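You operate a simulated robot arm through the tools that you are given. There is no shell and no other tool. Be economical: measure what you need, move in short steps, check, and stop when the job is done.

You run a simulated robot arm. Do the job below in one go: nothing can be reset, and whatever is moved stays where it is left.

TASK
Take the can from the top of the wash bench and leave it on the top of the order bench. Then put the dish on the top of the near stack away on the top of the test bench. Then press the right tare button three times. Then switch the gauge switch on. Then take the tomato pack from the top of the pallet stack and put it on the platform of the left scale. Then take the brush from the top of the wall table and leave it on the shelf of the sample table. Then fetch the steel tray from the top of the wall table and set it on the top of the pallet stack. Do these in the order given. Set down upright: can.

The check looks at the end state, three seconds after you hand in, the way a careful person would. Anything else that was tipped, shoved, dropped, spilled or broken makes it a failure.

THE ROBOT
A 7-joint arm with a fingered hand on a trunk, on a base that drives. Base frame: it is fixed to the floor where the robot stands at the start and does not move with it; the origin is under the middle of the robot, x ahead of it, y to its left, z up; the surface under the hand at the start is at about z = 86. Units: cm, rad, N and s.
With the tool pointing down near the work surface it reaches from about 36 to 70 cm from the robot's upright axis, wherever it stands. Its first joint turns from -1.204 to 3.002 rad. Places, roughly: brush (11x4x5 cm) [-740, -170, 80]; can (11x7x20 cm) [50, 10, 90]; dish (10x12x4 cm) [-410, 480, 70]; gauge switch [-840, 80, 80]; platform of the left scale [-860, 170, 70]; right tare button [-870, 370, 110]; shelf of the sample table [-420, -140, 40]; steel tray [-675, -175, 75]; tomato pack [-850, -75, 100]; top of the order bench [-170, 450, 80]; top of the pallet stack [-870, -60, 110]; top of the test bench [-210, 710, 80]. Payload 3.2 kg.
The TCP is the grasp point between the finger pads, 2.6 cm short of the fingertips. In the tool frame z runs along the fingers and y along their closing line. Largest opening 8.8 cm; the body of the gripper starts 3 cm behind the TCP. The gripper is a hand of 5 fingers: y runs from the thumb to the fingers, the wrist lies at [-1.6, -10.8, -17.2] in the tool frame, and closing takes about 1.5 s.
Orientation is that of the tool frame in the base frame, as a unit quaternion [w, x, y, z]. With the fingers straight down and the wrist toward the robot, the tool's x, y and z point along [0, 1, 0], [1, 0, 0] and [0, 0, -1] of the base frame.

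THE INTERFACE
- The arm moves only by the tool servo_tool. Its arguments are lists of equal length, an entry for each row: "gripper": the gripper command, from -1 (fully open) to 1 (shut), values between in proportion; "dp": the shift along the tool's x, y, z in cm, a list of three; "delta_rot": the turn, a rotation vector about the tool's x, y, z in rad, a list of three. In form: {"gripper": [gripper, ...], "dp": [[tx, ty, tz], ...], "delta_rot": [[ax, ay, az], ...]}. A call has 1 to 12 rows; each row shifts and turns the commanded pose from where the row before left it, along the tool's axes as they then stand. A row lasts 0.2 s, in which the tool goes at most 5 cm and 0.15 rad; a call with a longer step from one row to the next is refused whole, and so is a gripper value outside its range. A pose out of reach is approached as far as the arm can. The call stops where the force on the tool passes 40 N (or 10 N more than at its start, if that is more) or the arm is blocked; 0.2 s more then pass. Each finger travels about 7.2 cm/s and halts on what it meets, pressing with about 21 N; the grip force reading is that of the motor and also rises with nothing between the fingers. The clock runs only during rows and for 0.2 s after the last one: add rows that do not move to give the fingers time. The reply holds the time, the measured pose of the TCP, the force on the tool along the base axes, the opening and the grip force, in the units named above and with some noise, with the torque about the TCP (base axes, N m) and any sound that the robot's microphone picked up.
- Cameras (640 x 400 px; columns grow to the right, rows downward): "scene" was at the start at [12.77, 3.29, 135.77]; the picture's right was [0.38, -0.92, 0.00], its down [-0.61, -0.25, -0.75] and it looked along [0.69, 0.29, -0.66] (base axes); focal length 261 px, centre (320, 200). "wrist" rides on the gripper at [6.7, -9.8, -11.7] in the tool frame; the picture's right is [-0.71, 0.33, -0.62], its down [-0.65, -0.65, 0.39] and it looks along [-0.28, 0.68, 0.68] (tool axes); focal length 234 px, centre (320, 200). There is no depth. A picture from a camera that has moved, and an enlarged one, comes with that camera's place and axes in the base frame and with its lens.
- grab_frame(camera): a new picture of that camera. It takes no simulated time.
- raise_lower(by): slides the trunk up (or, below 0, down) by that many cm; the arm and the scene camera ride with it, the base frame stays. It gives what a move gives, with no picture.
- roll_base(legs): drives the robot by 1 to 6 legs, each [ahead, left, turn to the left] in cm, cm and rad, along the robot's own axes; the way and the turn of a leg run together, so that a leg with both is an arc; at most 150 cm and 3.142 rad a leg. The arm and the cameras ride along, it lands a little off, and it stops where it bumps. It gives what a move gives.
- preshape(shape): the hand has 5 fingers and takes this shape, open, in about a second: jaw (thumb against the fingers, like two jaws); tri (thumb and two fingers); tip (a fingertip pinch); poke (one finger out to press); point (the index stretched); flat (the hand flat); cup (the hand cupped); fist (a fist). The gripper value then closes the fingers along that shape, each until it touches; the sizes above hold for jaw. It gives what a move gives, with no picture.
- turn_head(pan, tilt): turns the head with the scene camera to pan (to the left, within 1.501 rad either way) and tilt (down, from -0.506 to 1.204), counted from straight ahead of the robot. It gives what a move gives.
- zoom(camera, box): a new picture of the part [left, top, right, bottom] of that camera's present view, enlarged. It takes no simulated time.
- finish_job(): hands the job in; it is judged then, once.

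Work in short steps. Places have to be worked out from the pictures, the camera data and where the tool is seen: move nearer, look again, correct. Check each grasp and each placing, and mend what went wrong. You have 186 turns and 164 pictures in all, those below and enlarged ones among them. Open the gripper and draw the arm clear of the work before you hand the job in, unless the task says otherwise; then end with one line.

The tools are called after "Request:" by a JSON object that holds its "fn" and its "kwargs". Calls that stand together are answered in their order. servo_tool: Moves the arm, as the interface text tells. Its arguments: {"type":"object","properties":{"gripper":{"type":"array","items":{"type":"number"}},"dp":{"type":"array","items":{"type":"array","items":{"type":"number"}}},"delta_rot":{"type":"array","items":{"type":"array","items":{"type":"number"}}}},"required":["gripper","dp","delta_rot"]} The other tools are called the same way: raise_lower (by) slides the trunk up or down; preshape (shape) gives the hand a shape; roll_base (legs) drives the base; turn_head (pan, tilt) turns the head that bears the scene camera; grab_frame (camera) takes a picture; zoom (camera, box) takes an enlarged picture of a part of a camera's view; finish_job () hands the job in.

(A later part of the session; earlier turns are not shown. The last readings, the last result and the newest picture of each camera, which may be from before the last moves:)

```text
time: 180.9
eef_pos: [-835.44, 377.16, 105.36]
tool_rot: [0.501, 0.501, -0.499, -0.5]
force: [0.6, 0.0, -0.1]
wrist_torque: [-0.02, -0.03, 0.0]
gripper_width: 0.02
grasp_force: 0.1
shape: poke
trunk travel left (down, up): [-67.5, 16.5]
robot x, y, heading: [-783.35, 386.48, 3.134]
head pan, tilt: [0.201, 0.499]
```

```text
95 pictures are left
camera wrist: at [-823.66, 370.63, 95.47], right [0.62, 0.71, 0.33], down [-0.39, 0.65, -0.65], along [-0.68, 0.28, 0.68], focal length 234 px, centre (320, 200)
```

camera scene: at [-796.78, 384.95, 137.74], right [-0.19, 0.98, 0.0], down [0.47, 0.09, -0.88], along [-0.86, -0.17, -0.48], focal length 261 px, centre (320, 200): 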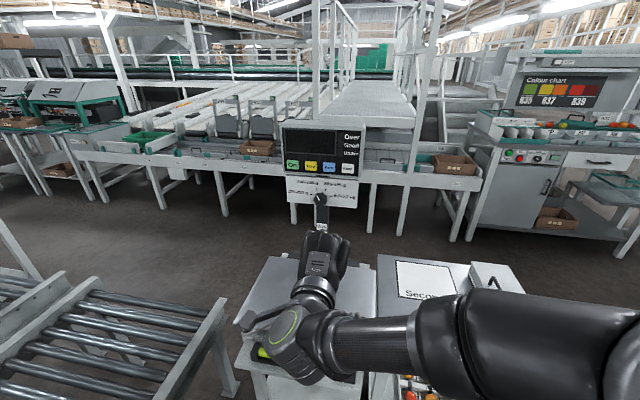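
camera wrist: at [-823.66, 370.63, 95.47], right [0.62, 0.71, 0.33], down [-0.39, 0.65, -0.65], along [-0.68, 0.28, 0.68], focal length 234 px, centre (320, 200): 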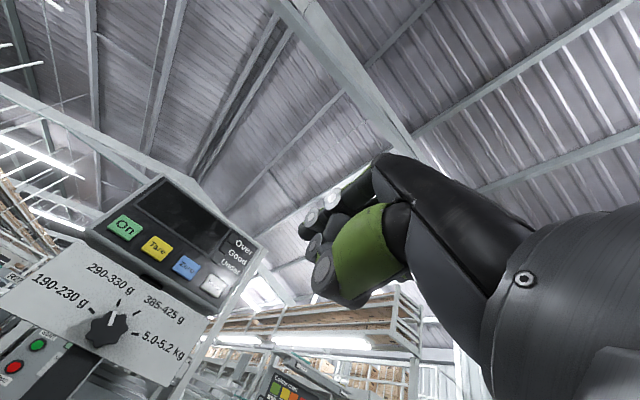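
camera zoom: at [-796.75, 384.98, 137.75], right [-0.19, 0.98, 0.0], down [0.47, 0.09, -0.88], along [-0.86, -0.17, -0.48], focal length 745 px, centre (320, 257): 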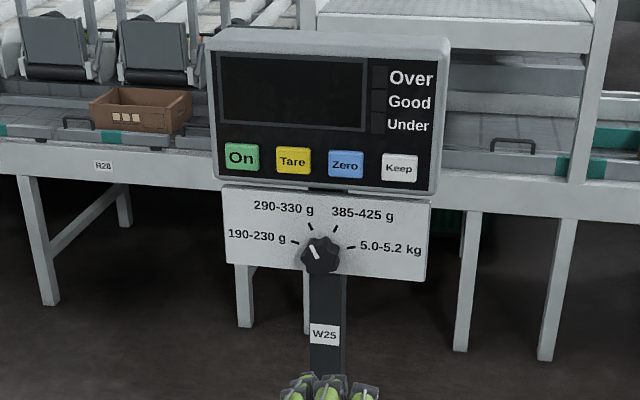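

Tare confirmed at (-871, 367.5, 107.9). I look at the hand itself.

Request:
{"fn": "zoom", "kwargs": {"camera": "scene", "box": [260, 220, 400, 340]}}

```text
3.33 times, centred on (330, 280) of scene
camera zoom: at [-796.75, 384.98, 137.75], right [-0.19, 0.98, 0.0], down [0.47, 0.09, -0.88], along [-0.86, -0.17, -0.48], focal length 869 px, centre (287, -67)
```

zoom: 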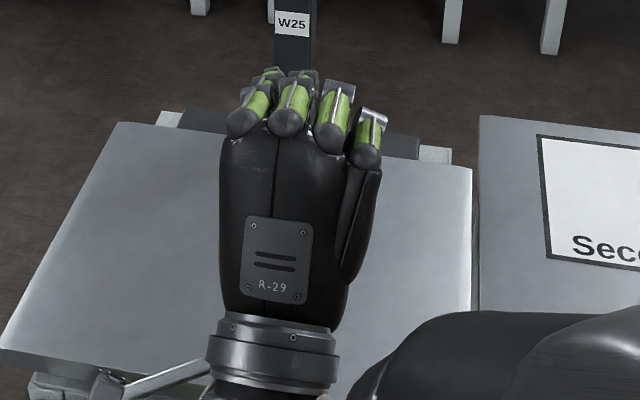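

I zoom the wrist view for the fingertip.

Request:
{"fn": "zoom", "kwargs": {"camera": "wrist", "box": [270, 160, 410, 320]}}

Request:
{"fn": "preshape", "kwargs": {"shape": "point"}}

Request:
{"fn": "zoom", "kwargs": {"camera": "wrist", "box": [230, 160, 430, 320]}}

Request:
{"fn": "zoom", "kwargs": {"camera": "scene", "box": [260, 200, 400, 340]}}

```text
2.50 times, centred on (340, 240) of wrist
camera zoom: at [-823.66, 370.63, 95.47], right [0.62, 0.71, 0.33], down [-0.39, 0.65, -0.65], along [-0.68, 0.28, 0.68], focal length 585 px, centre (270, 100)
```

zoom: 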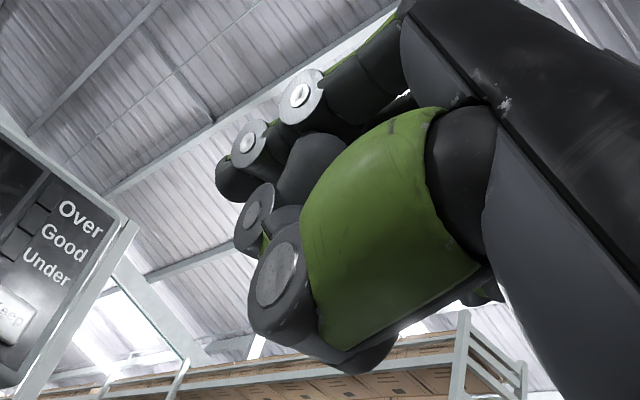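

```text
time: 181.8
eef_pos: [-835.47, 377.35, 105.22]
tool_rot: [-0.5, -0.5, 0.5, 0.5]
force: [-0.2, 0.7, -0.5]
wrist_torque: [-0.02, 0.0, 0.0]
gripper_width: 0.0
grasp_force: 0.0
shape: point
trunk travel left (down, up): [-67.5, 16.5]
robot x, y, heading: [-782.69, 386.62, 3.134]
head pan, tilt: [0.201, 0.499]
```

```text
2.50 times, centred on (330, 240) of wrist
camera zoom: at [-823.68, 370.63, 95.48], right [0.62, 0.71, 0.33], down [-0.39, 0.65, -0.65], along [-0.68, 0.28, 0.68], focal length 585 px, centre (295, 100)
```

zoom: 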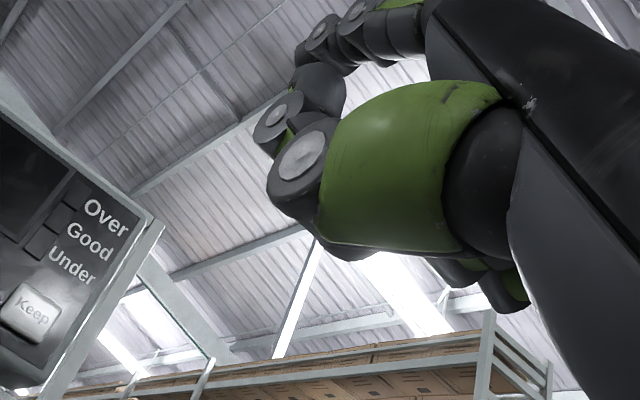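

```text
2.86 times, centred on (330, 270) of scene
camera zoom: at [-796.78, 384.95, 137.75], right [-0.19, 0.98, 0.0], down [0.47, 0.09, -0.88], along [-0.86, -0.17, -0.48], focal length 745 px, centre (291, 0)
```

zoom: 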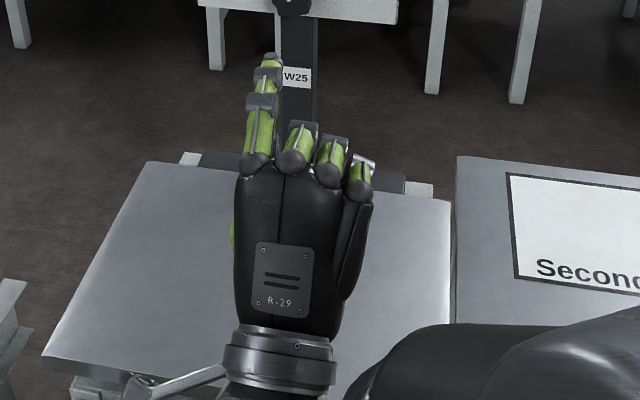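

"Point" gives a clearly stretched index that I can see. I turn the hand back about 0.5 rad so that finger is level, then locate its tip.

Request:
{"fn": "servo_tool", "kwargs": {"gripper": [-1, -1, -1, -1, -1], "dp": [[0, 0, 0], [0, 0, 0], [0, 0, 0], [0, 0, 0], [0, 0, 0]], "delta_rot": [[0.14, 0, 0], [0.14, 0, 0], [0.14, 0, 0], [0.14, 0, 0], [0, 0, 0]]}}

Request:
{"fn": "zoom", "kwargs": {"camera": "scene", "box": [240, 140, 400, 300]}}

Request:
{"fn": "grab_frame", "kwargs": {"camera": "wrist"}}

```text
time: 183.0
eef_pos: [-835.52, 377.22, 105.15]
tool_rot: [0.341, 0.619, -0.619, -0.342]
force: [0.0, -0.2, -0.2]
wrist_torque: [-0.01, 0.02, -0.01]
gripper_width: 0.0
grasp_force: 0.2
shape: point
trunk travel left (down, up): [-67.5, 16.5]
robot x, y, heading: [-782.68, 386.83, 3.13]
head pan, tilt: [0.201, 0.499]
```

```text
2.50 times, centred on (320, 220) of scene
camera zoom: at [-796.81, 384.92, 137.74], right [-0.19, 0.98, 0.0], down [0.47, 0.09, -0.88], along [-0.86, -0.17, -0.48], focal length 652 px, centre (320, 150)
```

zoom: 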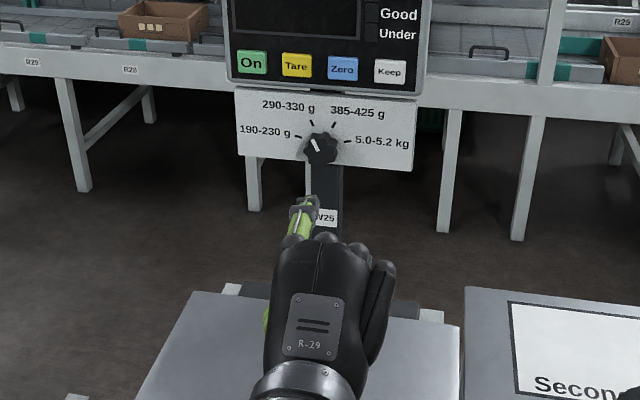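

```text
89 pictures are left
camera wrist: at [-820.31, 370.61, 103.19], right [0.35, 0.71, 0.61], down [0.02, 0.65, -0.76], along [-0.94, 0.28, 0.21], focal length 234 px, centre (320, 200)
```

wrist: 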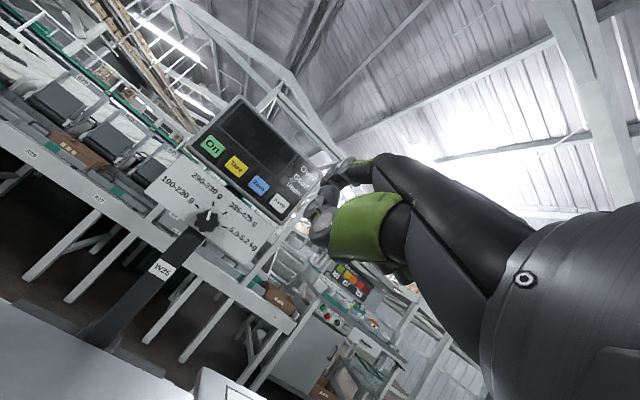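

The index tip is about (-4.0, -1.6, +4.3) from the TCP. I bring the base closer and level with the button, then check by picture.

Request:
{"fn": "roll_base", "kwargs": {"legs": [[16, 8, 0]]}}

Request:
{"fn": "turn_head", "kwargs": {"pan": 0.3, "tilt": 0.6}}

Request:
{"fn": "grab_frame", "kwargs": {"camera": "scene"}}

```text
time: 184.5
eef_pos: [-851.41, 369.44, 105.26]
tool_rot: [0.342, 0.62, -0.618, -0.342]
force: [-0.1, 0.1, -0.3]
wrist_torque: [-0.02, 0.01, -0.02]
gripper_width: 0.0
grasp_force: 0.1
shape: point
trunk travel left (down, up): [-67.5, 16.5]
robot x, y, heading: [-799.07, 379.07, 3.138]
head pan, tilt: [0.201, 0.499]
```

```text
time: 185.2
eef_pos: [-851.51, 369.38, 105.21]
tool_rot: [0.343, 0.619, -0.618, -0.342]
force: [0.7, 0.1, -0.1]
wrist_torque: [0.0, -0.03, 0.01]
gripper_width: 0.0
grasp_force: 0.1
shape: point
trunk travel left (down, up): [-67.5, 16.5]
robot x, y, heading: [-799.03, 378.95, 3.133]
head pan, tilt: [0.3, 0.6]
```

```text
88 pictures are left
camera scene: at [-812.34, 376.3, 136.84], right [-0.29, 0.96, 0.0], down [0.54, 0.16, -0.83], along [-0.79, -0.24, -0.56], focal length 261 px, centre (320, 200)
```

scene: 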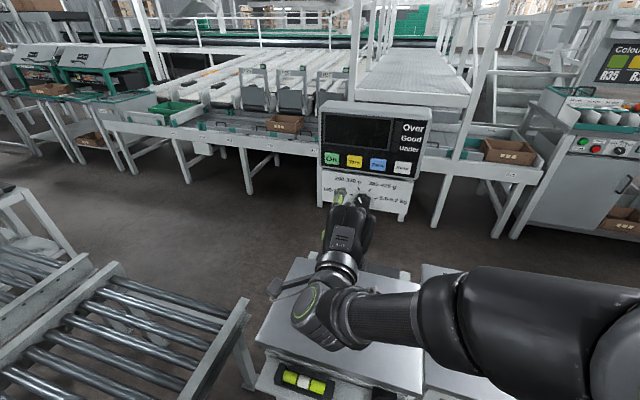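

The readings agree. I move the tip to about 5 cm in front of the yellow button and check.

Request:
{"fn": "servo_tool", "kwargs": {"gripper": [-1, -1, -1, -1], "dp": [[0.13, 1.23, 2.77], [0.13, 1.23, 2.77], [0.13, 1.23, 2.77], [0, 0, 0]], "delta_rot": [[0, 0, 0], [0, 0, 0], [0, 0, 0], [0, 0, 0]]}}

Request:
{"fn": "zoom", "kwargs": {"camera": "scene", "box": [300, 90, 440, 230]}}

Request:
{"fn": "grab_frame", "kwargs": {"camera": "wrist"}}

```text
time: 186.2
eef_pos: [-860.51, 369.04, 103.85]
tool_rot: [0.342, 0.62, -0.618, -0.342]
force: [0.1, -0.5, 0.1]
wrist_torque: [0.04, 0.0, 0.01]
gripper_width: 0.0
grasp_force: 0.0
shape: point
trunk travel left (down, up): [-67.5, 16.5]
robot x, y, heading: [-798.96, 378.66, 3.13]
head pan, tilt: [0.3, 0.6]
```

```text
2.86 times, centred on (370, 160) of scene
camera zoom: at [-812.26, 376.31, 136.85], right [-0.29, 0.96, 0.0], down [0.54, 0.16, -0.83], along [-0.79, -0.24, -0.56], focal length 745 px, centre (177, 314)
```

zoom: 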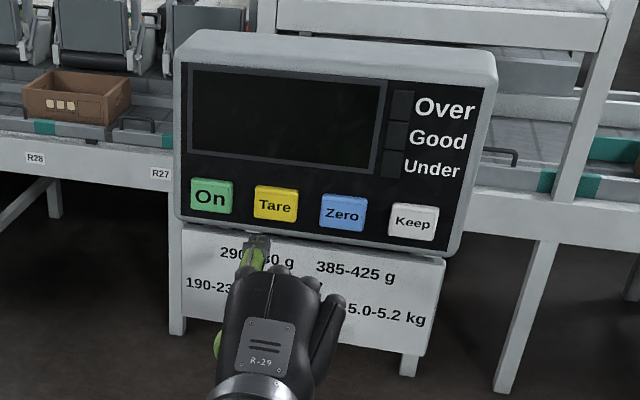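

```text
86 pictures are left
camera wrist: at [-845.36, 362.41, 101.83], right [0.35, 0.71, 0.61], down [0.02, 0.65, -0.76], along [-0.94, 0.28, 0.22], focal length 234 px, centre (320, 200)
```

wrist: 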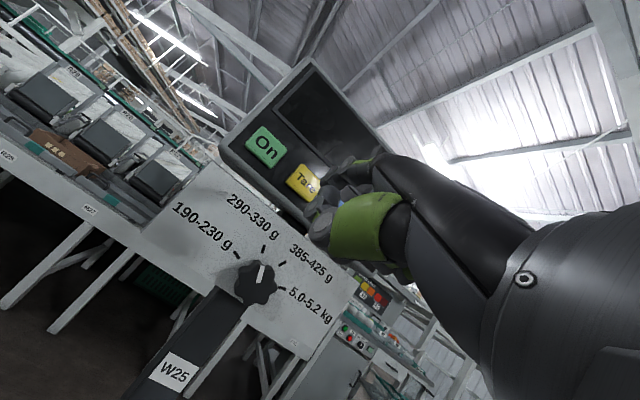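

The tip is aligned in front of Tare. I advance 4.5 cm, then in small steps until contact.

Request:
{"fn": "servo_tool", "kwargs": {"gripper": [-1, -1, -1, -1, -1], "dp": [[0, 1.06, 1.69], [0, 1.06, 1.69], [0, 0.27, 0.42], [0, 0.27, 0.42], [0, 0, 0]], "delta_rot": [[0, 0, 0], [0, 0, 0], [0, 0, 0], [0, 0, 0], [0, 0, 0]]}}

Request:
{"fn": "zoom", "kwargs": {"camera": "scene", "box": [300, 90, 440, 230]}}

```text
time: 187.4
eef_pos: [-865.56, 368.98, 103.92]
tool_rot: [0.343, 0.62, -0.617, -0.342]
force: [0.6, 1.0, 0.3]
wrist_torque: [-0.04, 0.01, -0.03]
gripper_width: 0.01
grasp_force: 0.0
shape: point
trunk travel left (down, up): [-67.5, 16.5]
robot x, y, heading: [-798.83, 378.65, 3.132]
head pan, tilt: [0.3, 0.6]
```

```text
2.86 times, centred on (370, 160) of scene
camera zoom: at [-812.33, 376.3, 136.84], right [-0.29, 0.96, 0.0], down [0.54, 0.16, -0.83], along [-0.79, -0.24, -0.56], focal length 745 px, centre (177, 314)
```

zoom: 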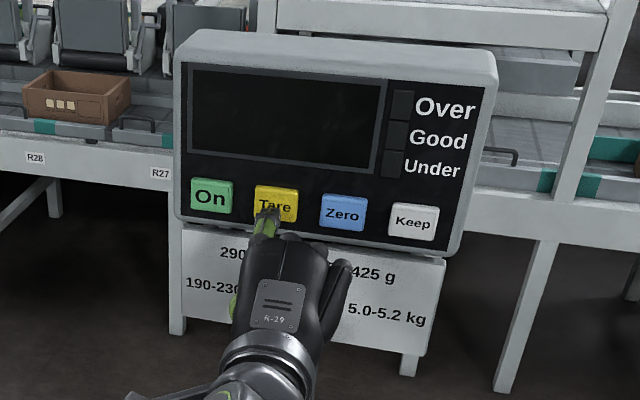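

About a centimetre left. I press on gently in small steps.

Request:
{"fn": "servo_tool", "kwargs": {"gripper": [-1, -1, -1, -1, -1], "dp": [[0, 0.21, 0.34], [0, 0.21, 0.34], [0, 0.21, 0.34], [0, 0.21, 0.34], [0, 0, 0]], "delta_rot": [[0, 0, 0], [0, 0, 0], [0, 0, 0], [0, 0, 0], [0, 0, 0]]}}

Request:
{"fn": "zoom", "kwargs": {"camera": "scene", "box": [300, 90, 440, 230]}}

```text
time: 188.6
eef_pos: [-866.79, 368.86, 104.07]
tool_rot: [0.343, 0.62, -0.617, -0.343]
force: [6.3, -0.4, -0.2]
wrist_torque: [0.01, 0.26, 0.09]
gripper_width: 8.33
grasp_force: 0.0
shape: point
trunk travel left (down, up): [-67.5, 16.5]
robot x, y, heading: [-798.88, 378.99, 3.131]
head pan, tilt: [0.3, 0.6]
heard: click
```

```text
2.86 times, centred on (370, 160) of scene
camera zoom: at [-812.08, 376.3, 136.87], right [-0.29, 0.96, 0.0], down [0.54, 0.16, -0.83], along [-0.79, -0.24, -0.56], focal length 745 px, centre (177, 314)
```

zoom: 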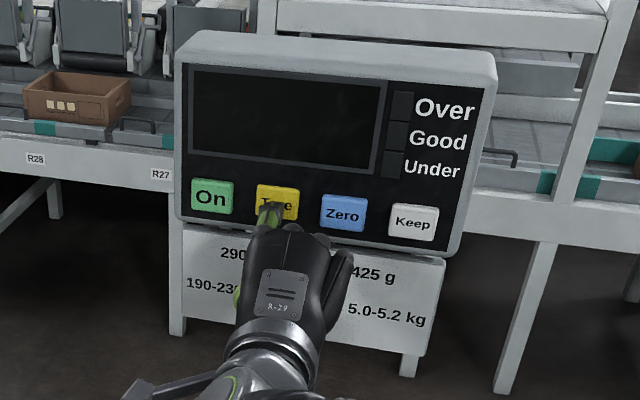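

One click heard. I draw back 2 cm, then press a second time.

Request:
{"fn": "servo_tool", "kwargs": {"gripper": [-1, -1, -1], "dp": [[0, -0.53, -0.85], [0, -0.53, -0.85], [0, 0, 0]], "delta_rot": [[0, 0, 0], [0, 0, 0], [0, 0, 0]]}}

Request:
{"fn": "servo_tool", "kwargs": {"gripper": [-1, -1, -1, -1, -1, -1], "dp": [[0, 0.21, 0.34], [0, 0.21, 0.34], [0, 0.21, 0.34], [0, 0.21, 0.34], [0, 0.21, 0.34], [0, 0, 0]], "delta_rot": [[0, 0, 0], [0, 0, 0], [0, 0, 0], [0, 0, 0], [0, 0, 0], [0, 0, 0]]}}

```text
time: 189.4
eef_pos: [-865.19, 369.03, 103.95]
tool_rot: [0.343, 0.619, -0.618, -0.343]
force: [0.4, -0.6, 0.4]
wrist_torque: [0.02, 0.0, 0.03]
gripper_width: 8.36
grasp_force: 0.0
shape: point
trunk travel left (down, up): [-67.5, 16.5]
robot x, y, heading: [-798.88, 379.2, 3.136]
head pan, tilt: [0.3, 0.6]
```

```text
time: 190.8
eef_pos: [-866.97, 369.08, 104.07]
tool_rot: [0.342, 0.619, -0.618, -0.343]
force: [5.7, 0.1, 0.1]
wrist_torque: [0.02, 0.25, 0.07]
gripper_width: 8.34
grasp_force: 0.1
shape: point
trunk travel left (down, up): [-67.5, 16.5]
robot x, y, heading: [-798.82, 378.97, 3.132]
head pan, tilt: [0.3, 0.6]
heard: click
```

Second click. I repeat once more, then withdraw.

Request:
{"fn": "servo_tool", "kwargs": {"gripper": [-1, -1, -1], "dp": [[0, -0.53, -0.85], [0, -0.53, -0.85], [0, 0, 0]], "delta_rot": [[0, 0, 0], [0, 0, 0], [0, 0, 0]]}}

Request:
{"fn": "servo_tool", "kwargs": {"gripper": [-1, -1, -1, -1, -1, -1], "dp": [[0, 0.21, 0.34], [0, 0.21, 0.34], [0, 0.21, 0.34], [0, 0.21, 0.34], [0, 0.21, 0.34], [0, 0, 0]], "delta_rot": [[0, 0, 0], [0, 0, 0], [0, 0, 0], [0, 0, 0], [0, 0, 0], [0, 0, 0]]}}

Request:
{"fn": "servo_tool", "kwargs": {"gripper": [-1, -1, -1, -1, -1], "dp": [[0, -0.53, -0.85], [0, -2.1, -3.4], [0, -2.1, -3.4], [0, -2.1, -3.4], [0, 0, 0]], "delta_rot": [[0, 0, 0], [0, 0, 0], [0, 0, 0], [0, 0, 0], [0, 0, 0]]}}

Request:
{"fn": "turn_head", "kwargs": {"pan": 1.1, "tilt": 0.45}}

Request:
{"fn": "grab_frame", "kwargs": {"camera": "scene"}}

```text
time: 191.6
eef_pos: [-865.2, 369.09, 103.93]
tool_rot: [0.343, 0.62, -0.617, -0.341]
force: [-1.0, -0.4, 0.1]
wrist_torque: [0.04, 0.0, -0.04]
gripper_width: 8.35
grasp_force: 0.0
shape: point
trunk travel left (down, up): [-67.5, 16.5]
robot x, y, heading: [-798.81, 379.07, 3.128]
head pan, tilt: [0.3, 0.6]
```

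```text
time: 193.0
eef_pos: [-866.98, 368.9, 104.13]
tool_rot: [0.343, 0.619, -0.618, -0.343]
force: [6.6, -0.8, -0.1]
wrist_torque: [-0.04, 0.36, 0.08]
gripper_width: 8.34
grasp_force: 0.0
shape: point
trunk travel left (down, up): [-67.5, 16.5]
robot x, y, heading: [-798.94, 378.81, 3.136]
head pan, tilt: [0.3, 0.6]
heard: click
```

```text
time: 194.2
eef_pos: [-854.04, 369.01, 104.02]
tool_rot: [0.343, 0.62, -0.618, -0.342]
force: [-0.6, -1.2, -0.3]
wrist_torque: [0.0, 0.01, 0.03]
gripper_width: 8.34
grasp_force: 0.1
shape: point
trunk travel left (down, up): [-67.5, 16.5]
robot x, y, heading: [-798.38, 378.48, 3.133]
head pan, tilt: [0.3, 0.6]
```

```text
time: 195.3
eef_pos: [-854.11, 369.09, 104.09]
tool_rot: [0.342, 0.62, -0.617, -0.343]
force: [0.2, -0.2, -0.2]
wrist_torque: [0.04, -0.02, -0.01]
gripper_width: 8.33
grasp_force: 0.0
shape: point
trunk travel left (down, up): [-67.5, 16.5]
robot x, y, heading: [-798.86, 378.5, 3.133]
head pan, tilt: [1.1, 0.45]
```

```text
83 pictures are left
camera scene: at [-808.12, 370.69, 138.19], right [-0.89, 0.46, 0.0], down [0.2, 0.39, -0.9], along [-0.42, -0.8, -0.44], focal length 261 px, centre (320, 200)
```

scene: 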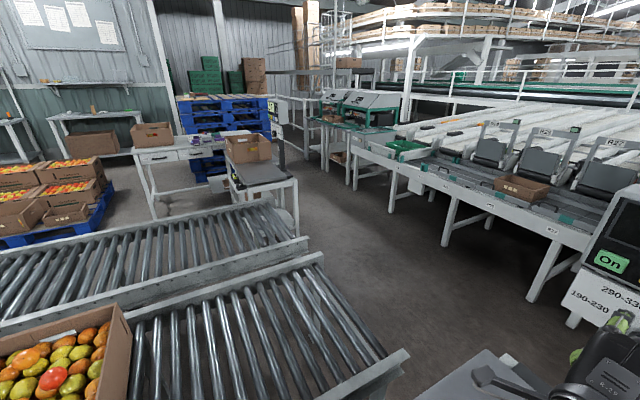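

Three clicks are done. The gauge switch is further south, near (-840, 80). I retract the arm, then go north around the scale table, west, and south down the corridor at x≈-930.

Request:
{"fn": "servo_tool", "kwargs": {"gripper": [-1, -1, -1, -1], "dp": [[0, -2.1, -3.4], [0, -2.1, -3.4], [0, 0, 0], [0, 0, 0]], "delta_rot": [[0, 0, 0], [0, 0, 0], [0, 0, 0], [0, 0, 0]]}}

Request:
{"fn": "roll_base", "kwargs": {"legs": [[8, -65, 0], [14, -48, 0], [0, 0, 1.571], [0, -108, 0]]}}

Request:
{"fn": "turn_head", "kwargs": {"pan": 0.0, "tilt": 0.4}}

Request:
{"fn": "grab_frame", "kwargs": {"camera": "scene"}}

```text
time: 196.3
eef_pos: [-845.93, 369.0, 104.03]
tool_rot: [0.342, 0.62, -0.618, -0.342]
force: [-0.3, 0.5, -0.1]
wrist_torque: [0.03, -0.01, -0.01]
gripper_width: 8.36
grasp_force: 0.1
shape: point
trunk travel left (down, up): [-67.5, 16.5]
robot x, y, heading: [-799.24, 378.38, 3.132]
head pan, tilt: [1.1, 0.45]
```

```text
time: 211.5
eef_pos: [-917.95, 447.34, 103.92]
tool_rot: [0.484, 0.875, 0.0, -0.001]
force: [-0.5, 0.0, -0.7]
wrist_torque: [-0.03, 0.01, 0.0]
gripper_width: 8.37
grasp_force: 0.2
shape: point
trunk travel left (down, up): [-67.5, 16.5]
robot x, y, heading: [-927.68, 494.48, -1.585]
head pan, tilt: [1.1, 0.45]
```

```text
time: 212.9
eef_pos: [-917.99, 447.36, 103.97]
tool_rot: [0.485, 0.875, 0.001, 0.0]
force: [0.4, -0.5, 0.2]
wrist_torque: [0.0, 0.01, 0.0]
gripper_width: 8.33
grasp_force: 0.0
shape: point
trunk travel left (down, up): [-67.5, 16.5]
robot x, y, heading: [-927.46, 494.4, -1.582]
head pan, tilt: [0.0, 0.4]
```

```text
82 pictures are left
camera scene: at [-927.74, 480.24, 138.66], right [-1.0, 0.01, 0.0], down [0.0, 0.39, -0.92], along [-0.01, -0.92, -0.39], focal length 261 px, centre (320, 200)
```

scene: 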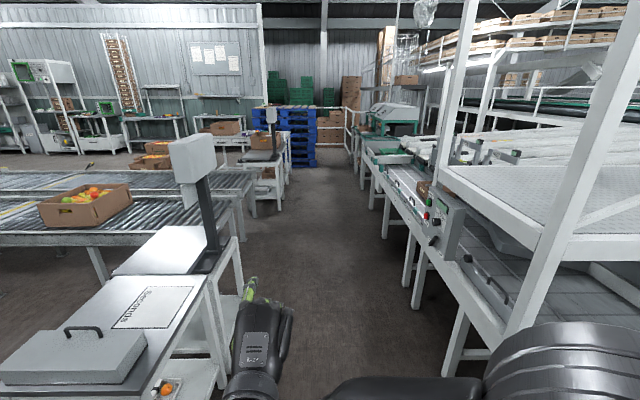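

The corridor is clear, centred about x=-935. I drive south 240 cm and look for the gauge switch.

Request:
{"fn": "roll_base", "kwargs": {"legs": [[140, -7, 0.012], [100, 0, 0]]}}

Request:
{"fn": "turn_head", "kwargs": {"pan": 0.5, "tilt": 0.4}}

Request:
{"fn": "grab_frame", "kwargs": {"camera": "scene"}}

```text
time: 224.7
eef_pos: [-925.78, 207.32, 103.93]
tool_rot: [0.484, 0.875, 0.005, 0.002]
force: [0.1, -0.2, -0.2]
wrist_torque: [0.01, -0.01, 0.01]
gripper_width: 8.35
grasp_force: 0.0
shape: point
trunk travel left (down, up): [-67.5, 16.5]
robot x, y, heading: [-935.76, 254.56, -1.569]
head pan, tilt: [0.0, 0.4]
```

```text
time: 225.6
eef_pos: [-925.84, 207.24, 104.06]
tool_rot: [0.485, 0.874, 0.005, 0.002]
force: [-0.6, -0.8, -0.3]
wrist_torque: [0.0, -0.02, 0.01]
gripper_width: 8.34
grasp_force: 0.1
shape: point
trunk travel left (down, up): [-67.5, 16.5]
robot x, y, heading: [-935.84, 254.3, -1.574]
head pan, tilt: [0.499, 0.4]
```

```text
81 pictures are left
camera scene: at [-931.44, 241.24, 138.66], right [-0.88, -0.48, 0.0], down [-0.19, 0.34, -0.92], along [0.44, -0.81, -0.39], focal length 261 px, centre (320, 200)
```

scene: 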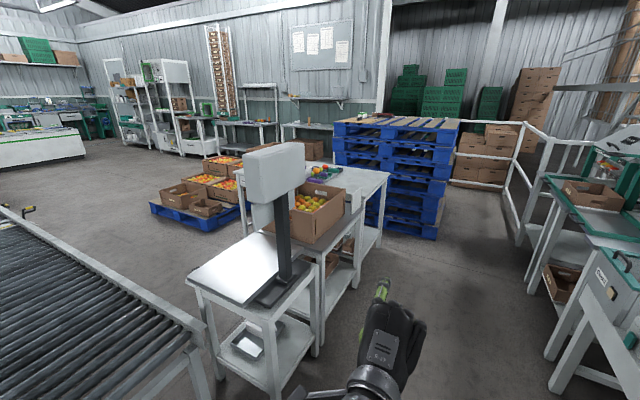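

The gauge table is the white one behind the left scale. I zoom there and at the top of the pallet stack.

Request:
{"fn": "zoom", "kwargs": {"camera": "scene", "box": [230, 130, 400, 240]}}

Request:
{"fn": "zoom", "kwargs": {"camera": "scene", "box": [290, 90, 470, 200]}}

```text
3.64 times, centred on (315, 185) of scene
camera zoom: at [-931.44, 241.24, 138.66], right [-0.88, -0.48, 0.0], down [-0.19, 0.34, -0.92], along [0.44, -0.81, -0.39], focal length 948 px, centre (338, 254)
```

zoom: 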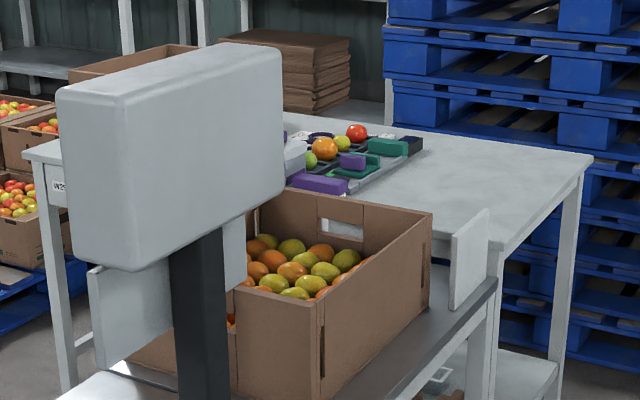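

```text
3.56 times, centred on (380, 145) of scene
camera zoom: at [-931.44, 241.24, 138.66], right [-0.88, -0.48, 0.0], down [-0.19, 0.34, -0.92], along [0.44, -0.81, -0.39], focal length 927 px, centre (107, 396)
```

zoom: 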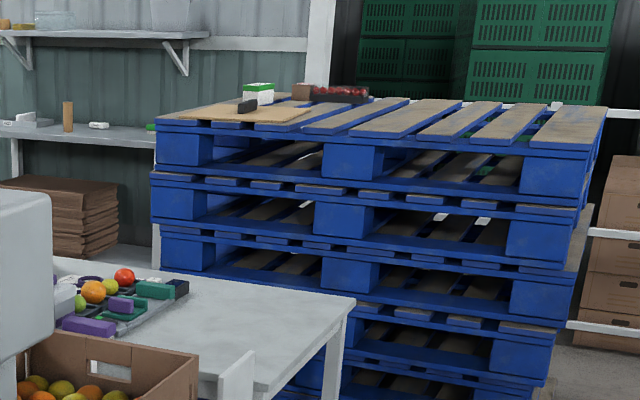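

The tomato pack, the switch and the left platform can only be reached from the area south of the conveyors, which opens at their east end. I go back up the corridor and around to the aisle, driving in reverse.

Request:
{"fn": "roll_base", "kwargs": {"legs": [[-120, 0, 0], [-117, 0, 0], [0, 105, 0], [-77, 0, 0], [0, 0, -1.571], [-48, -45, 0]]}}

Request:
{"fn": "roll_base", "kwargs": {"legs": [[-140, 0, 0], [-140, 0, 0], [-140, 0, 0], [-60, 0, 0]]}}

```text
time: 253.1
eef_pos: [-826.81, 602.19, 103.93]
tool_rot: [-0.341, -0.618, 0.619, 0.343]
force: [0.7, -0.1, -0.4]
wrist_torque: [-0.01, 0.03, 0.01]
gripper_width: 8.35
grasp_force: 0.2
shape: point
trunk travel left (down, up): [-67.5, 16.5]
robot x, y, heading: [-780.05, 611.42, 3.129]
head pan, tilt: [0.499, 0.4]
```

```text
time: 276.1
eef_pos: [-348.15, 597.24, 103.96]
tool_rot: [0.343, 0.621, -0.616, -0.341]
force: [-0.1, -0.5, -0.6]
wrist_torque: [-0.01, 0.02, 0.03]
gripper_width: 8.35
grasp_force: 0.1
shape: point
trunk travel left (down, up): [-67.5, 16.5]
robot x, y, heading: [-301.21, 607.28, 3.137]
head pan, tilt: [0.499, 0.4]
```

Next I retrace the way past the order bench to the conveyor's east end, then look south-west.

Request:
{"fn": "roll_base", "kwargs": {"legs": [[0, 85, 0], [0, 80, 0], [-60, 90, 0], [-64, 0, 0], [-40, 65, 0]]}}

Request:
{"fn": "turn_head", "kwargs": {"pan": 0.6, "tilt": 0.4}}

Request:
{"fn": "grab_frame", "kwargs": {"camera": "scene"}}

```text
time: 296.6
eef_pos: [-182.73, 276.25, 103.92]
tool_rot: [0.343, 0.621, -0.616, -0.342]
force: [0.5, 1.1, 1.0]
wrist_torque: [0.0, -0.01, -0.02]
gripper_width: 8.34
grasp_force: 0.0
shape: point
trunk travel left (down, up): [-67.5, 16.5]
robot x, y, heading: [-135.72, 286.6, 3.14]
head pan, tilt: [0.499, 0.4]
```

```text
time: 297.3
eef_pos: [-182.76, 276.37, 104.02]
tool_rot: [0.343, 0.621, -0.616, -0.341]
force: [-0.1, -0.2, -1.1]
wrist_torque: [-0.02, -0.02, 0.01]
gripper_width: 8.36
grasp_force: 0.0
shape: point
trunk travel left (down, up): [-67.5, 16.5]
robot x, y, heading: [-135.61, 286.35, 3.143]
head pan, tilt: [0.6, 0.4]
```

```text
78 pictures are left
camera scene: at [-148.38, 281.27, 138.66], right [-0.56, 0.83, 0.0], down [0.32, 0.22, -0.92], along [-0.76, -0.52, -0.39], focal length 261 px, centre (320, 200)
```

scene: 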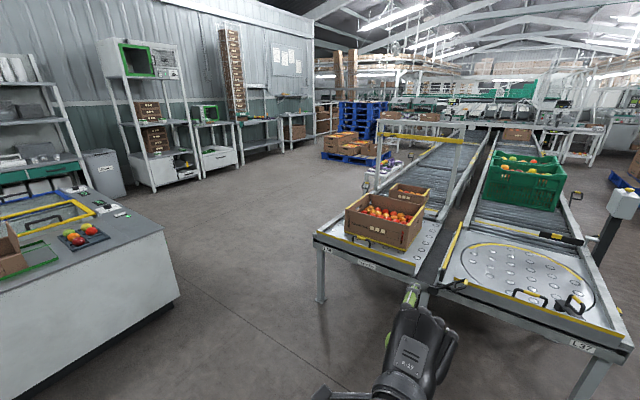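

The gap between the cabinet corner (-214, 112) and conveyor corner (-267, 200) is wide. I drive through it and west along y≈100.

Request:
{"fn": "roll_base", "kwargs": {"legs": [[40, 98, 0], [75, 33, 0], [75, 45, 0], [140, 8, 0], [120, 0, 0]]}}

Request:
{"fn": "turn_head", "kwargs": {"pan": 0.0, "tilt": 0.35}}

Request:
{"fn": "grab_frame", "kwargs": {"camera": "scene"}}

```text
time: 323.3
eef_pos: [-632.75, 87.53, 103.85]
tool_rot: [0.346, 0.627, -0.611, -0.338]
force: [0.3, -0.5, -0.2]
wrist_torque: [0.0, -0.01, 0.02]
gripper_width: 8.35
grasp_force: 0.0
shape: point
trunk travel left (down, up): [-67.5, 16.5]
robot x, y, heading: [-585.65, 98.47, -3.123]
head pan, tilt: [0.6, 0.4]
```

```text
time: 324.3
eef_pos: [-632.78, 87.46, 104.01]
tool_rot: [0.346, 0.627, -0.61, -0.338]
force: [-0.2, -0.8, 0.0]
wrist_torque: [0.0, 0.02, 0.02]
gripper_width: 8.35
grasp_force: 0.1
shape: point
trunk travel left (down, up): [-67.5, 16.5]
robot x, y, heading: [-585.9, 98.01, -3.126]
head pan, tilt: [0.0, 0.351]
```

```text
77 pictures are left
camera scene: at [-600.17, 98.08, 139.12], right [-0.02, 1.0, 0.0], down [0.34, 0.01, -0.94], along [-0.94, -0.02, -0.34], focal length 261 px, centre (320, 200)
```

scene: 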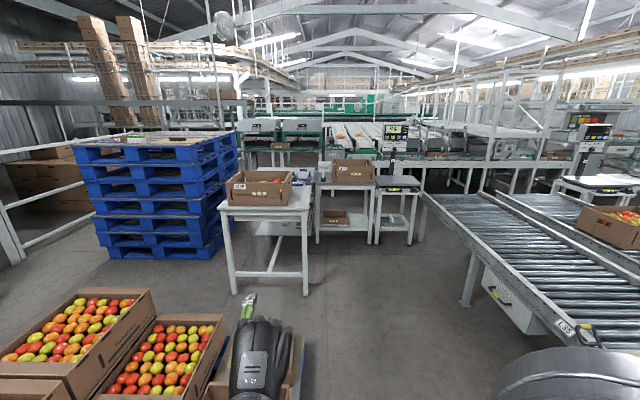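

A fruit pallet lies ahead-left, so I swing right to y≈143 and continue to x≈-750.

Request:
{"fn": "roll_base", "kwargs": {"legs": [[35, -45, -0.016], [120, 0, 0]]}}

Request:
{"fn": "turn_head", "kwargs": {"pan": 0.4, "tilt": 0.5}}

Request:
{"fn": "grab_frame", "kwargs": {"camera": "scene"}}

```text
time: 333.2
eef_pos: [-788.34, 134.55, 103.91]
tool_rot: [-0.342, -0.619, 0.619, 0.343]
force: [-0.4, -0.5, -1.0]
wrist_torque: [-0.02, -0.03, -0.01]
gripper_width: 8.34
grasp_force: 0.0
shape: point
trunk travel left (down, up): [-67.5, 16.5]
robot x, y, heading: [-741.27, 144.5, 3.13]
head pan, tilt: [0.0, 0.351]
```

```text
time: 334.1
eef_pos: [-788.31, 134.51, 103.98]
tool_rot: [0.342, 0.62, -0.618, -0.342]
force: [-1.0, 0.0, 0.4]
wrist_torque: [0.01, 0.01, 0.01]
gripper_width: 8.35
grasp_force: 0.1
shape: point
trunk travel left (down, up): [-67.5, 16.5]
robot x, y, heading: [-740.96, 144.15, 3.133]
head pan, tilt: [0.4, 0.499]
```

```text
76 pictures are left
camera scene: at [-754.53, 140.78, 137.75], right [-0.38, 0.93, 0.0], down [0.44, 0.18, -0.88], along [-0.81, -0.33, -0.48], focal length 261 px, centre (320, 200)
```

scene: 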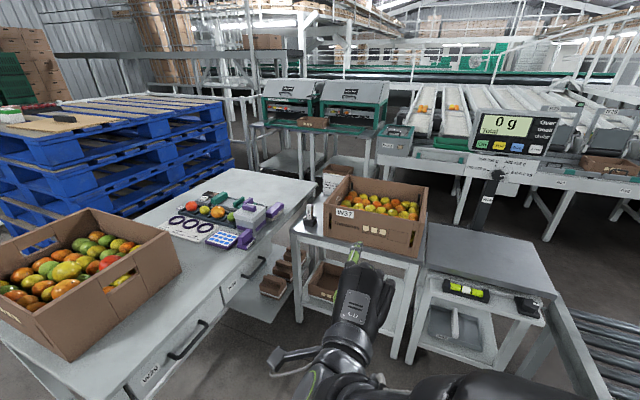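

I zoom in on the gauge area and the left scale.

Request:
{"fn": "zoom", "kwargs": {"camera": "scene", "box": [160, 170, 300, 260]}}

Request:
{"fn": "zoom", "kwargs": {"camera": "scene", "box": [0, 80, 160, 180]}}

```text
4.44 times, centred on (230, 215) of scene
camera zoom: at [-754.53, 140.78, 137.75], right [-0.38, 0.93, 0.0], down [0.44, 0.18, -0.88], along [-0.81, -0.33, -0.48], focal length 1158 px, centre (720, 133)
```

zoom: 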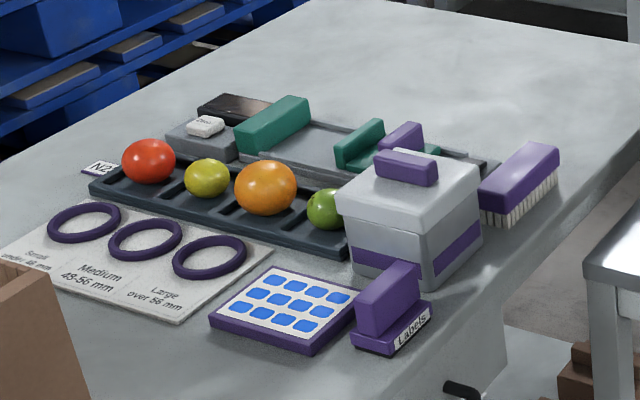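

```text
4.00 times, centred on (80, 130) of scene
camera zoom: at [-754.53, 140.78, 137.75], right [-0.38, 0.93, 0.0], down [0.44, 0.18, -0.88], along [-0.81, -0.33, -0.48], focal length 1042 px, centre (1280, 480)
```

zoom: 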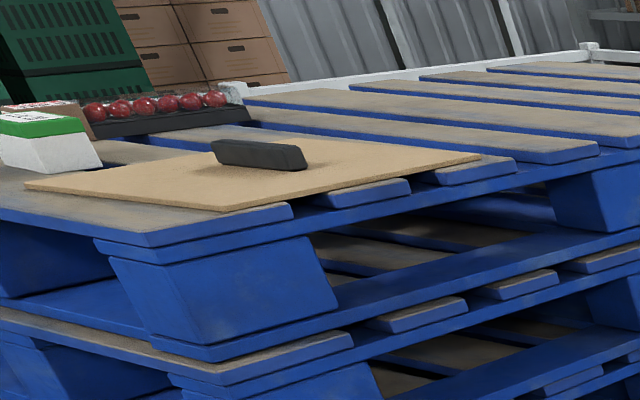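

I look closer at the gauge pieces.

Request:
{"fn": "zoom", "kwargs": {"camera": "scene", "box": [190, 185, 270, 225]}}

```text
8.00 times, centred on (230, 205) of scene
camera zoom: at [-754.53, 140.78, 137.75], right [-0.38, 0.93, 0.0], down [0.44, 0.18, -0.88], along [-0.81, -0.33, -0.48], focal length 2085 px, centre (1040, 160)
```

zoom: 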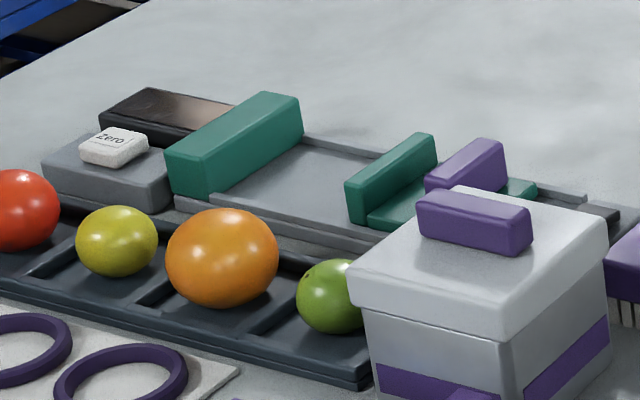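

The switch should be at the gauge's far end, hidden by the white box. I raise the hand, move to (-796, 137), turn to the south-west, and look again.

Request:
{"fn": "servo_tool", "kwargs": {"gripper": [-1, -1, -1, -1], "dp": [[0, 3.4, -2.1], [0, 3.4, -2.1], [0, 3.4, -2.1], [0, 0, 0]], "delta_rot": [[0, 0, 0], [0, 0, 0], [0, 0, 0], [0, 0, 0]]}}

Request:
{"fn": "roll_base", "kwargs": {"legs": [[30, 4, 0], [24, 3, 0.9]]}}

Request:
{"fn": "turn_head", "kwargs": {"pan": 0.35, "tilt": 0.75}}

Request:
{"fn": "grab_frame", "kwargs": {"camera": "scene"}}

Request:
{"fn": "grab_frame", "kwargs": {"camera": "wrist"}}

```text
time: 335.1
eef_pos: [-788.57, 134.44, 115.89]
tool_rot: [-0.341, -0.619, 0.619, 0.343]
force: [-0.2, -0.5, 1.1]
wrist_torque: [0.0, 0.0, 0.03]
gripper_width: 8.37
grasp_force: 0.1
shape: point
trunk travel left (down, up): [-67.5, 16.5]
robot x, y, heading: [-741.06, 144.02, 3.133]
head pan, tilt: [0.4, 0.499]
```

```text
time: 339.4
eef_pos: [-813.49, 85.28, 115.81]
tool_rot: [0.456, 0.824, -0.294, -0.163]
force: [0.7, -0.3, 0.1]
wrist_torque: [0.0, 0.0, 0.04]
gripper_width: 8.34
grasp_force: 0.0
shape: point
trunk travel left (down, up): [-67.5, 16.5]
robot x, y, heading: [-791.09, 128.48, -2.263]
head pan, tilt: [0.4, 0.499]
```

```text
time: 340.2
eef_pos: [-813.49, 85.24, 115.91]
tool_rot: [0.457, 0.824, -0.294, -0.164]
force: [0.1, 0.0, -0.4]
wrist_torque: [0.01, 0.01, 0.01]
gripper_width: 8.36
grasp_force: 0.1
shape: point
trunk travel left (down, up): [-67.5, 16.5]
robot x, y, heading: [-790.73, 128.21, -2.27]
head pan, tilt: [0.351, 0.75]
```

```text
72 pictures are left
camera scene: at [-796.99, 116.36, 135.56], right [-0.94, 0.34, 0.0], down [0.23, 0.64, -0.73], along [-0.25, -0.69, -0.68], focal length 261 px, centre (320, 200)
```

scene: 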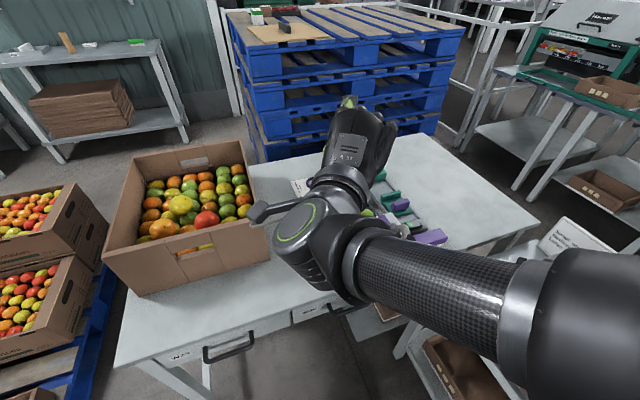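

```text
71 pictures are left
camera wrist: at [-798.7, 92.74, 113.83], right [-0.33, 0.72, 0.61], down [-0.49, 0.43, -0.76], along [-0.81, -0.55, 0.22], focal length 234 px, centre (320, 200)
```

wrist: 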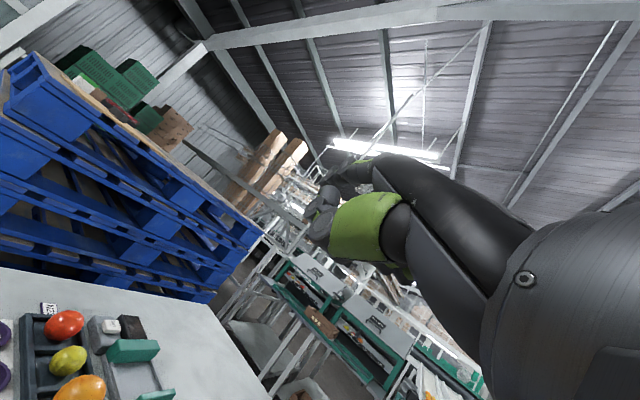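

The arm blocks the view. I tilt the hand down so the wrist camera sees the gauge.

Request:
{"fn": "servo_tool", "kwargs": {"gripper": [-1, -1, -1, -1, -1, -1, -1], "dp": [[0, 0, 0], [0, 0, 0], [0, 0, 0], [0, 0, 0], [0, 0, 0], [0, 0, 0], [0, 0, 0]], "delta_rot": [[0.15, 0, 0], [0.15, 0, 0], [0.15, 0, 0], [0.15, 0, 0], [0.15, 0, 0], [0.15, 0, 0], [0, 0, 0]]}}

Request:
{"fn": "grab_frame", "kwargs": {"camera": "wrist"}}

Request:
{"fn": "grab_frame", "kwargs": {"camera": "scene"}}

```text
time: 341.8
eef_pos: [-813.47, 85.28, 115.99]
tool_rot: [0.051, 0.941, -0.334, -0.019]
force: [0.2, 0.2, 0.3]
wrist_torque: [-0.04, 0.02, 0.03]
gripper_width: 8.33
grasp_force: 0.0
shape: point
trunk travel left (down, up): [-67.5, 16.5]
robot x, y, heading: [-790.94, 127.79, -2.267]
head pan, tilt: [0.351, 0.75]
```

```text
70 pictures are left
camera wrist: at [-801.27, 89.6, 126.47], right [-0.71, 0.24, 0.66], down [-0.12, 0.88, -0.46], along [-0.69, -0.41, -0.6], focal length 234 px, centre (320, 200)
```

wrist: 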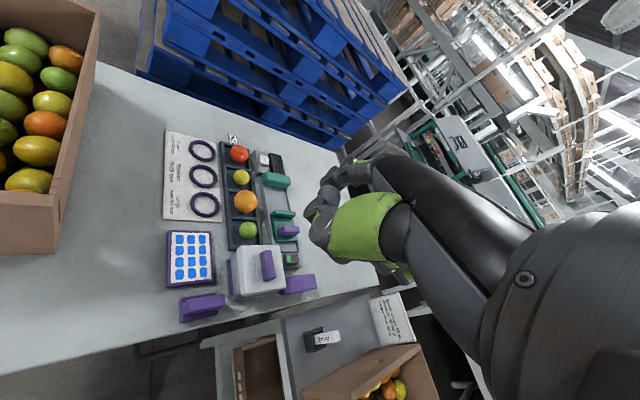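

```text
69 pictures are left
camera scene: at [-796.96, 116.41, 135.56], right [-0.94, 0.34, 0.0], down [0.23, 0.64, -0.73], along [-0.25, -0.69, -0.68], focal length 261 px, centre (320, 200)
```

scene: 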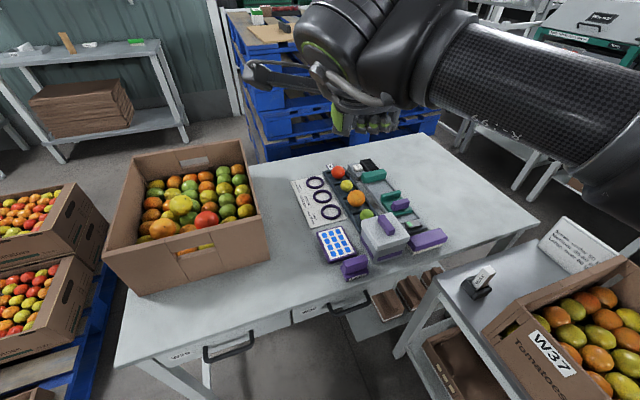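

I zoom in on the gauge's near end and the small black item on the scale table.

Request:
{"fn": "zoom", "kwargs": {"camera": "wrist", "box": [220, 140, 340, 280]}}

Request:
{"fn": "zoom", "kwargs": {"camera": "scene", "box": [300, 150, 460, 270]}}

Request:
{"fn": "zoom", "kwargs": {"camera": "wrist", "box": [270, 290, 420, 390]}}

```text
2.86 times, centred on (280, 210) of wrist
camera zoom: at [-801.27, 89.6, 126.47], right [-0.71, 0.24, 0.66], down [-0.12, 0.88, -0.46], along [-0.69, -0.41, -0.6], focal length 669 px, centre (434, 171)
```

zoom: 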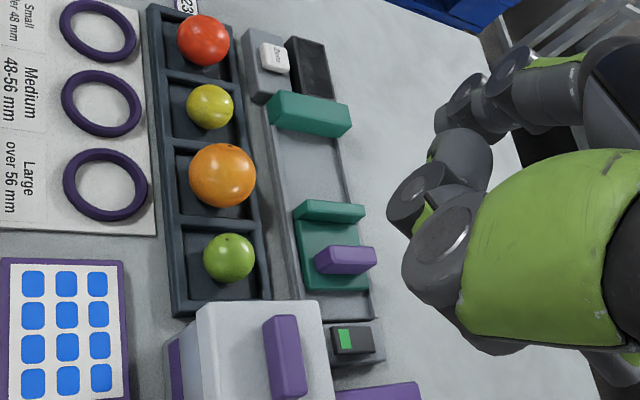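

```text
3.33 times, centred on (380, 210) of scene
camera zoom: at [-796.96, 116.41, 135.56], right [-0.94, 0.34, 0.0], down [0.23, 0.64, -0.73], along [-0.25, -0.69, -0.68], focal length 869 px, centre (120, 167)
```

zoom: 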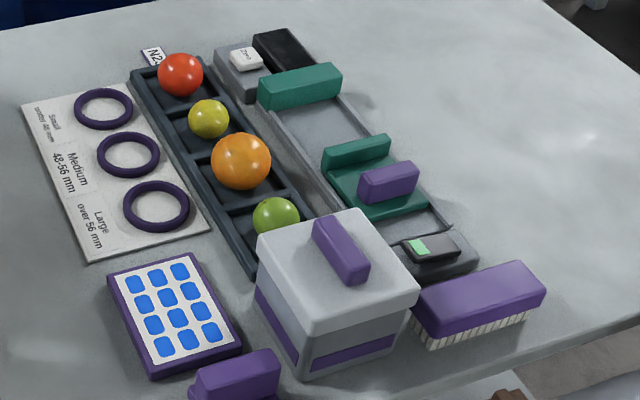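

```text
4.00 times, centred on (345, 340) of wrist
camera zoom: at [-801.27, 89.6, 126.47], right [-0.71, 0.24, 0.66], down [-0.12, 0.88, -0.46], along [-0.69, -0.41, -0.6], focal length 937 px, centre (220, -360)
```

zoom: 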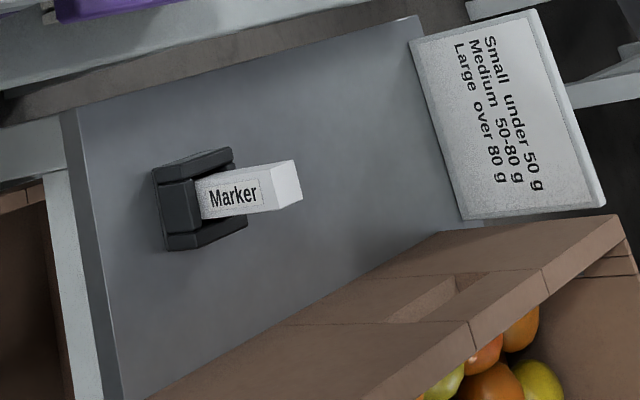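

The gauge switch is the small dark piece with a green patch at the gauge's near end. I zoom in as far as possible.

Request:
{"fn": "zoom", "kwargs": {"camera": "scene", "box": [385, 212, 449, 252]}}

Request:
{"fn": "zoom", "kwargs": {"camera": "wrist", "box": [260, 235, 324, 275]}}

```text
10.00 times, centred on (417, 232) of scene
camera zoom: at [-796.96, 116.41, 135.56], right [-0.94, 0.34, 0.0], down [0.23, 0.64, -0.73], along [-0.25, -0.69, -0.68], focal length 2606 px, centre (-650, -120)
```

zoom: 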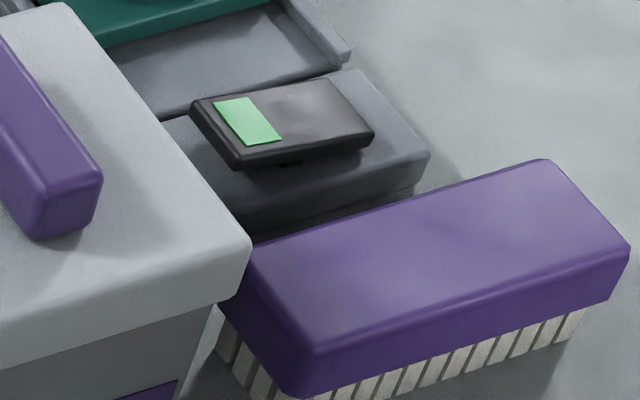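

```text
10.00 times, centred on (292, 255) of wrist
camera zoom: at [-801.27, 89.6, 126.47], right [-0.71, 0.24, 0.66], down [-0.12, 0.88, -0.46], along [-0.69, -0.41, -0.6], focal length 2342 px, centre (600, -350)
```

zoom: 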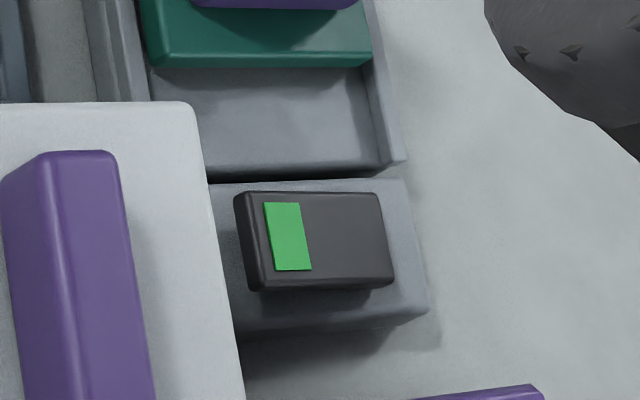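

It is a rocker; its green end, at about (-840.8, 75.6, 76), needs pressing down. I bring the base a little closer, turn the index nearly vertical, and move it above the green end.

Request:
{"fn": "roll_base", "kwargs": {"legs": [[3.8, -4.6, 0]]}}

Request:
{"fn": "servo_tool", "kwargs": {"gripper": [-1, -1, -1, -1, -1, -1, -1], "dp": [[0, 0, 0], [0, 0, 0], [0, 0, 0], [0, 0, 0], [0, 0, 0], [0, 0, 0], [0, 0, 0]], "delta_rot": [[0, 0, -0.12], [0, 0, -0.12], [0, 0, -0.11], [0.13, 0, 0], [0.12, 0, 0], [0.12, 0, 0], [0, 0, 0]]}}

Request:
{"fn": "servo_tool", "kwargs": {"gripper": [-1, -1, -1, -1, -1, -1, -1], "dp": [[-3.05, 2.38, 1.78], [-3.05, 2.38, 1.78], [-3.05, 2.38, 1.78], [-3.05, 2.38, 1.78], [-3.05, 2.38, 1.78], [-3.05, 2.38, 1.78], [0, 0, 0]], "delta_rot": [[0, 0, 0], [0, 0, 0], [0, 0, 0], [0, 0, 0], [0, 0, 0], [0, 0, 0], [0, 0, 0]]}}

Request:
{"fn": "grab_frame", "kwargs": {"camera": "scene"}}

```text
time: 342.8
eef_pos: [-819.43, 85.31, 115.8]
tool_rot: [0.052, 0.941, -0.335, -0.019]
force: [-0.9, -0.7, -1.3]
wrist_torque: [-0.01, -0.02, 0.0]
gripper_width: 8.36
grasp_force: 0.2
shape: point
trunk travel left (down, up): [-67.5, 16.5]
robot x, y, heading: [-796.69, 127.62, -2.269]
head pan, tilt: [0.351, 0.75]
```

```text
time: 344.4
eef_pos: [-819.43, 85.37, 115.98]
tool_rot: [-0.134, 0.977, -0.168, 0.004]
force: [0.9, -0.4, -0.3]
wrist_torque: [-0.02, 0.01, -0.02]
gripper_width: 8.38
grasp_force: 0.1
shape: point
trunk travel left (down, up): [-67.5, 16.5]
robot x, y, heading: [-797.09, 128.45, -2.264]
head pan, tilt: [0.351, 0.75]
```

```text
time: 346.0
eef_pos: [-838.11, 81.79, 104.0]
tool_rot: [-0.134, 0.977, -0.168, 0.003]
force: [0.0, 0.8, -0.6]
wrist_torque: [0.0, 0.03, 0.02]
gripper_width: 8.34
grasp_force: 0.0
shape: point
out of reach, approached as far as the arm can: row 6
trunk travel left (down, up): [-67.5, 16.5]
robot x, y, heading: [-796.79, 128.01, -2.266]
head pan, tilt: [0.351, 0.75]
```

```text
63 pictures are left
camera scene: at [-802.96, 116.37, 135.55], right [-0.94, 0.34, 0.0], down [0.23, 0.64, -0.73], along [-0.25, -0.69, -0.68], focal length 261 px, centre (320, 200)
```

scene: 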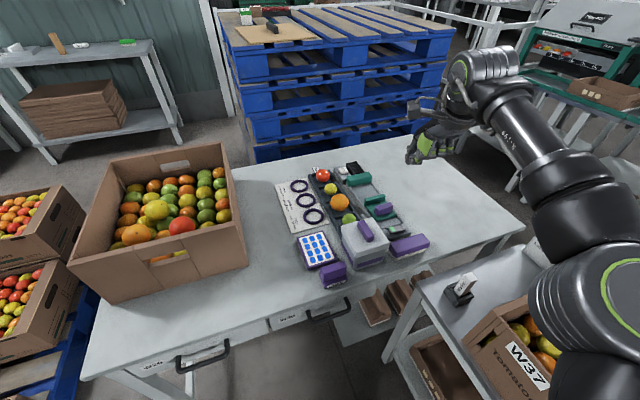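

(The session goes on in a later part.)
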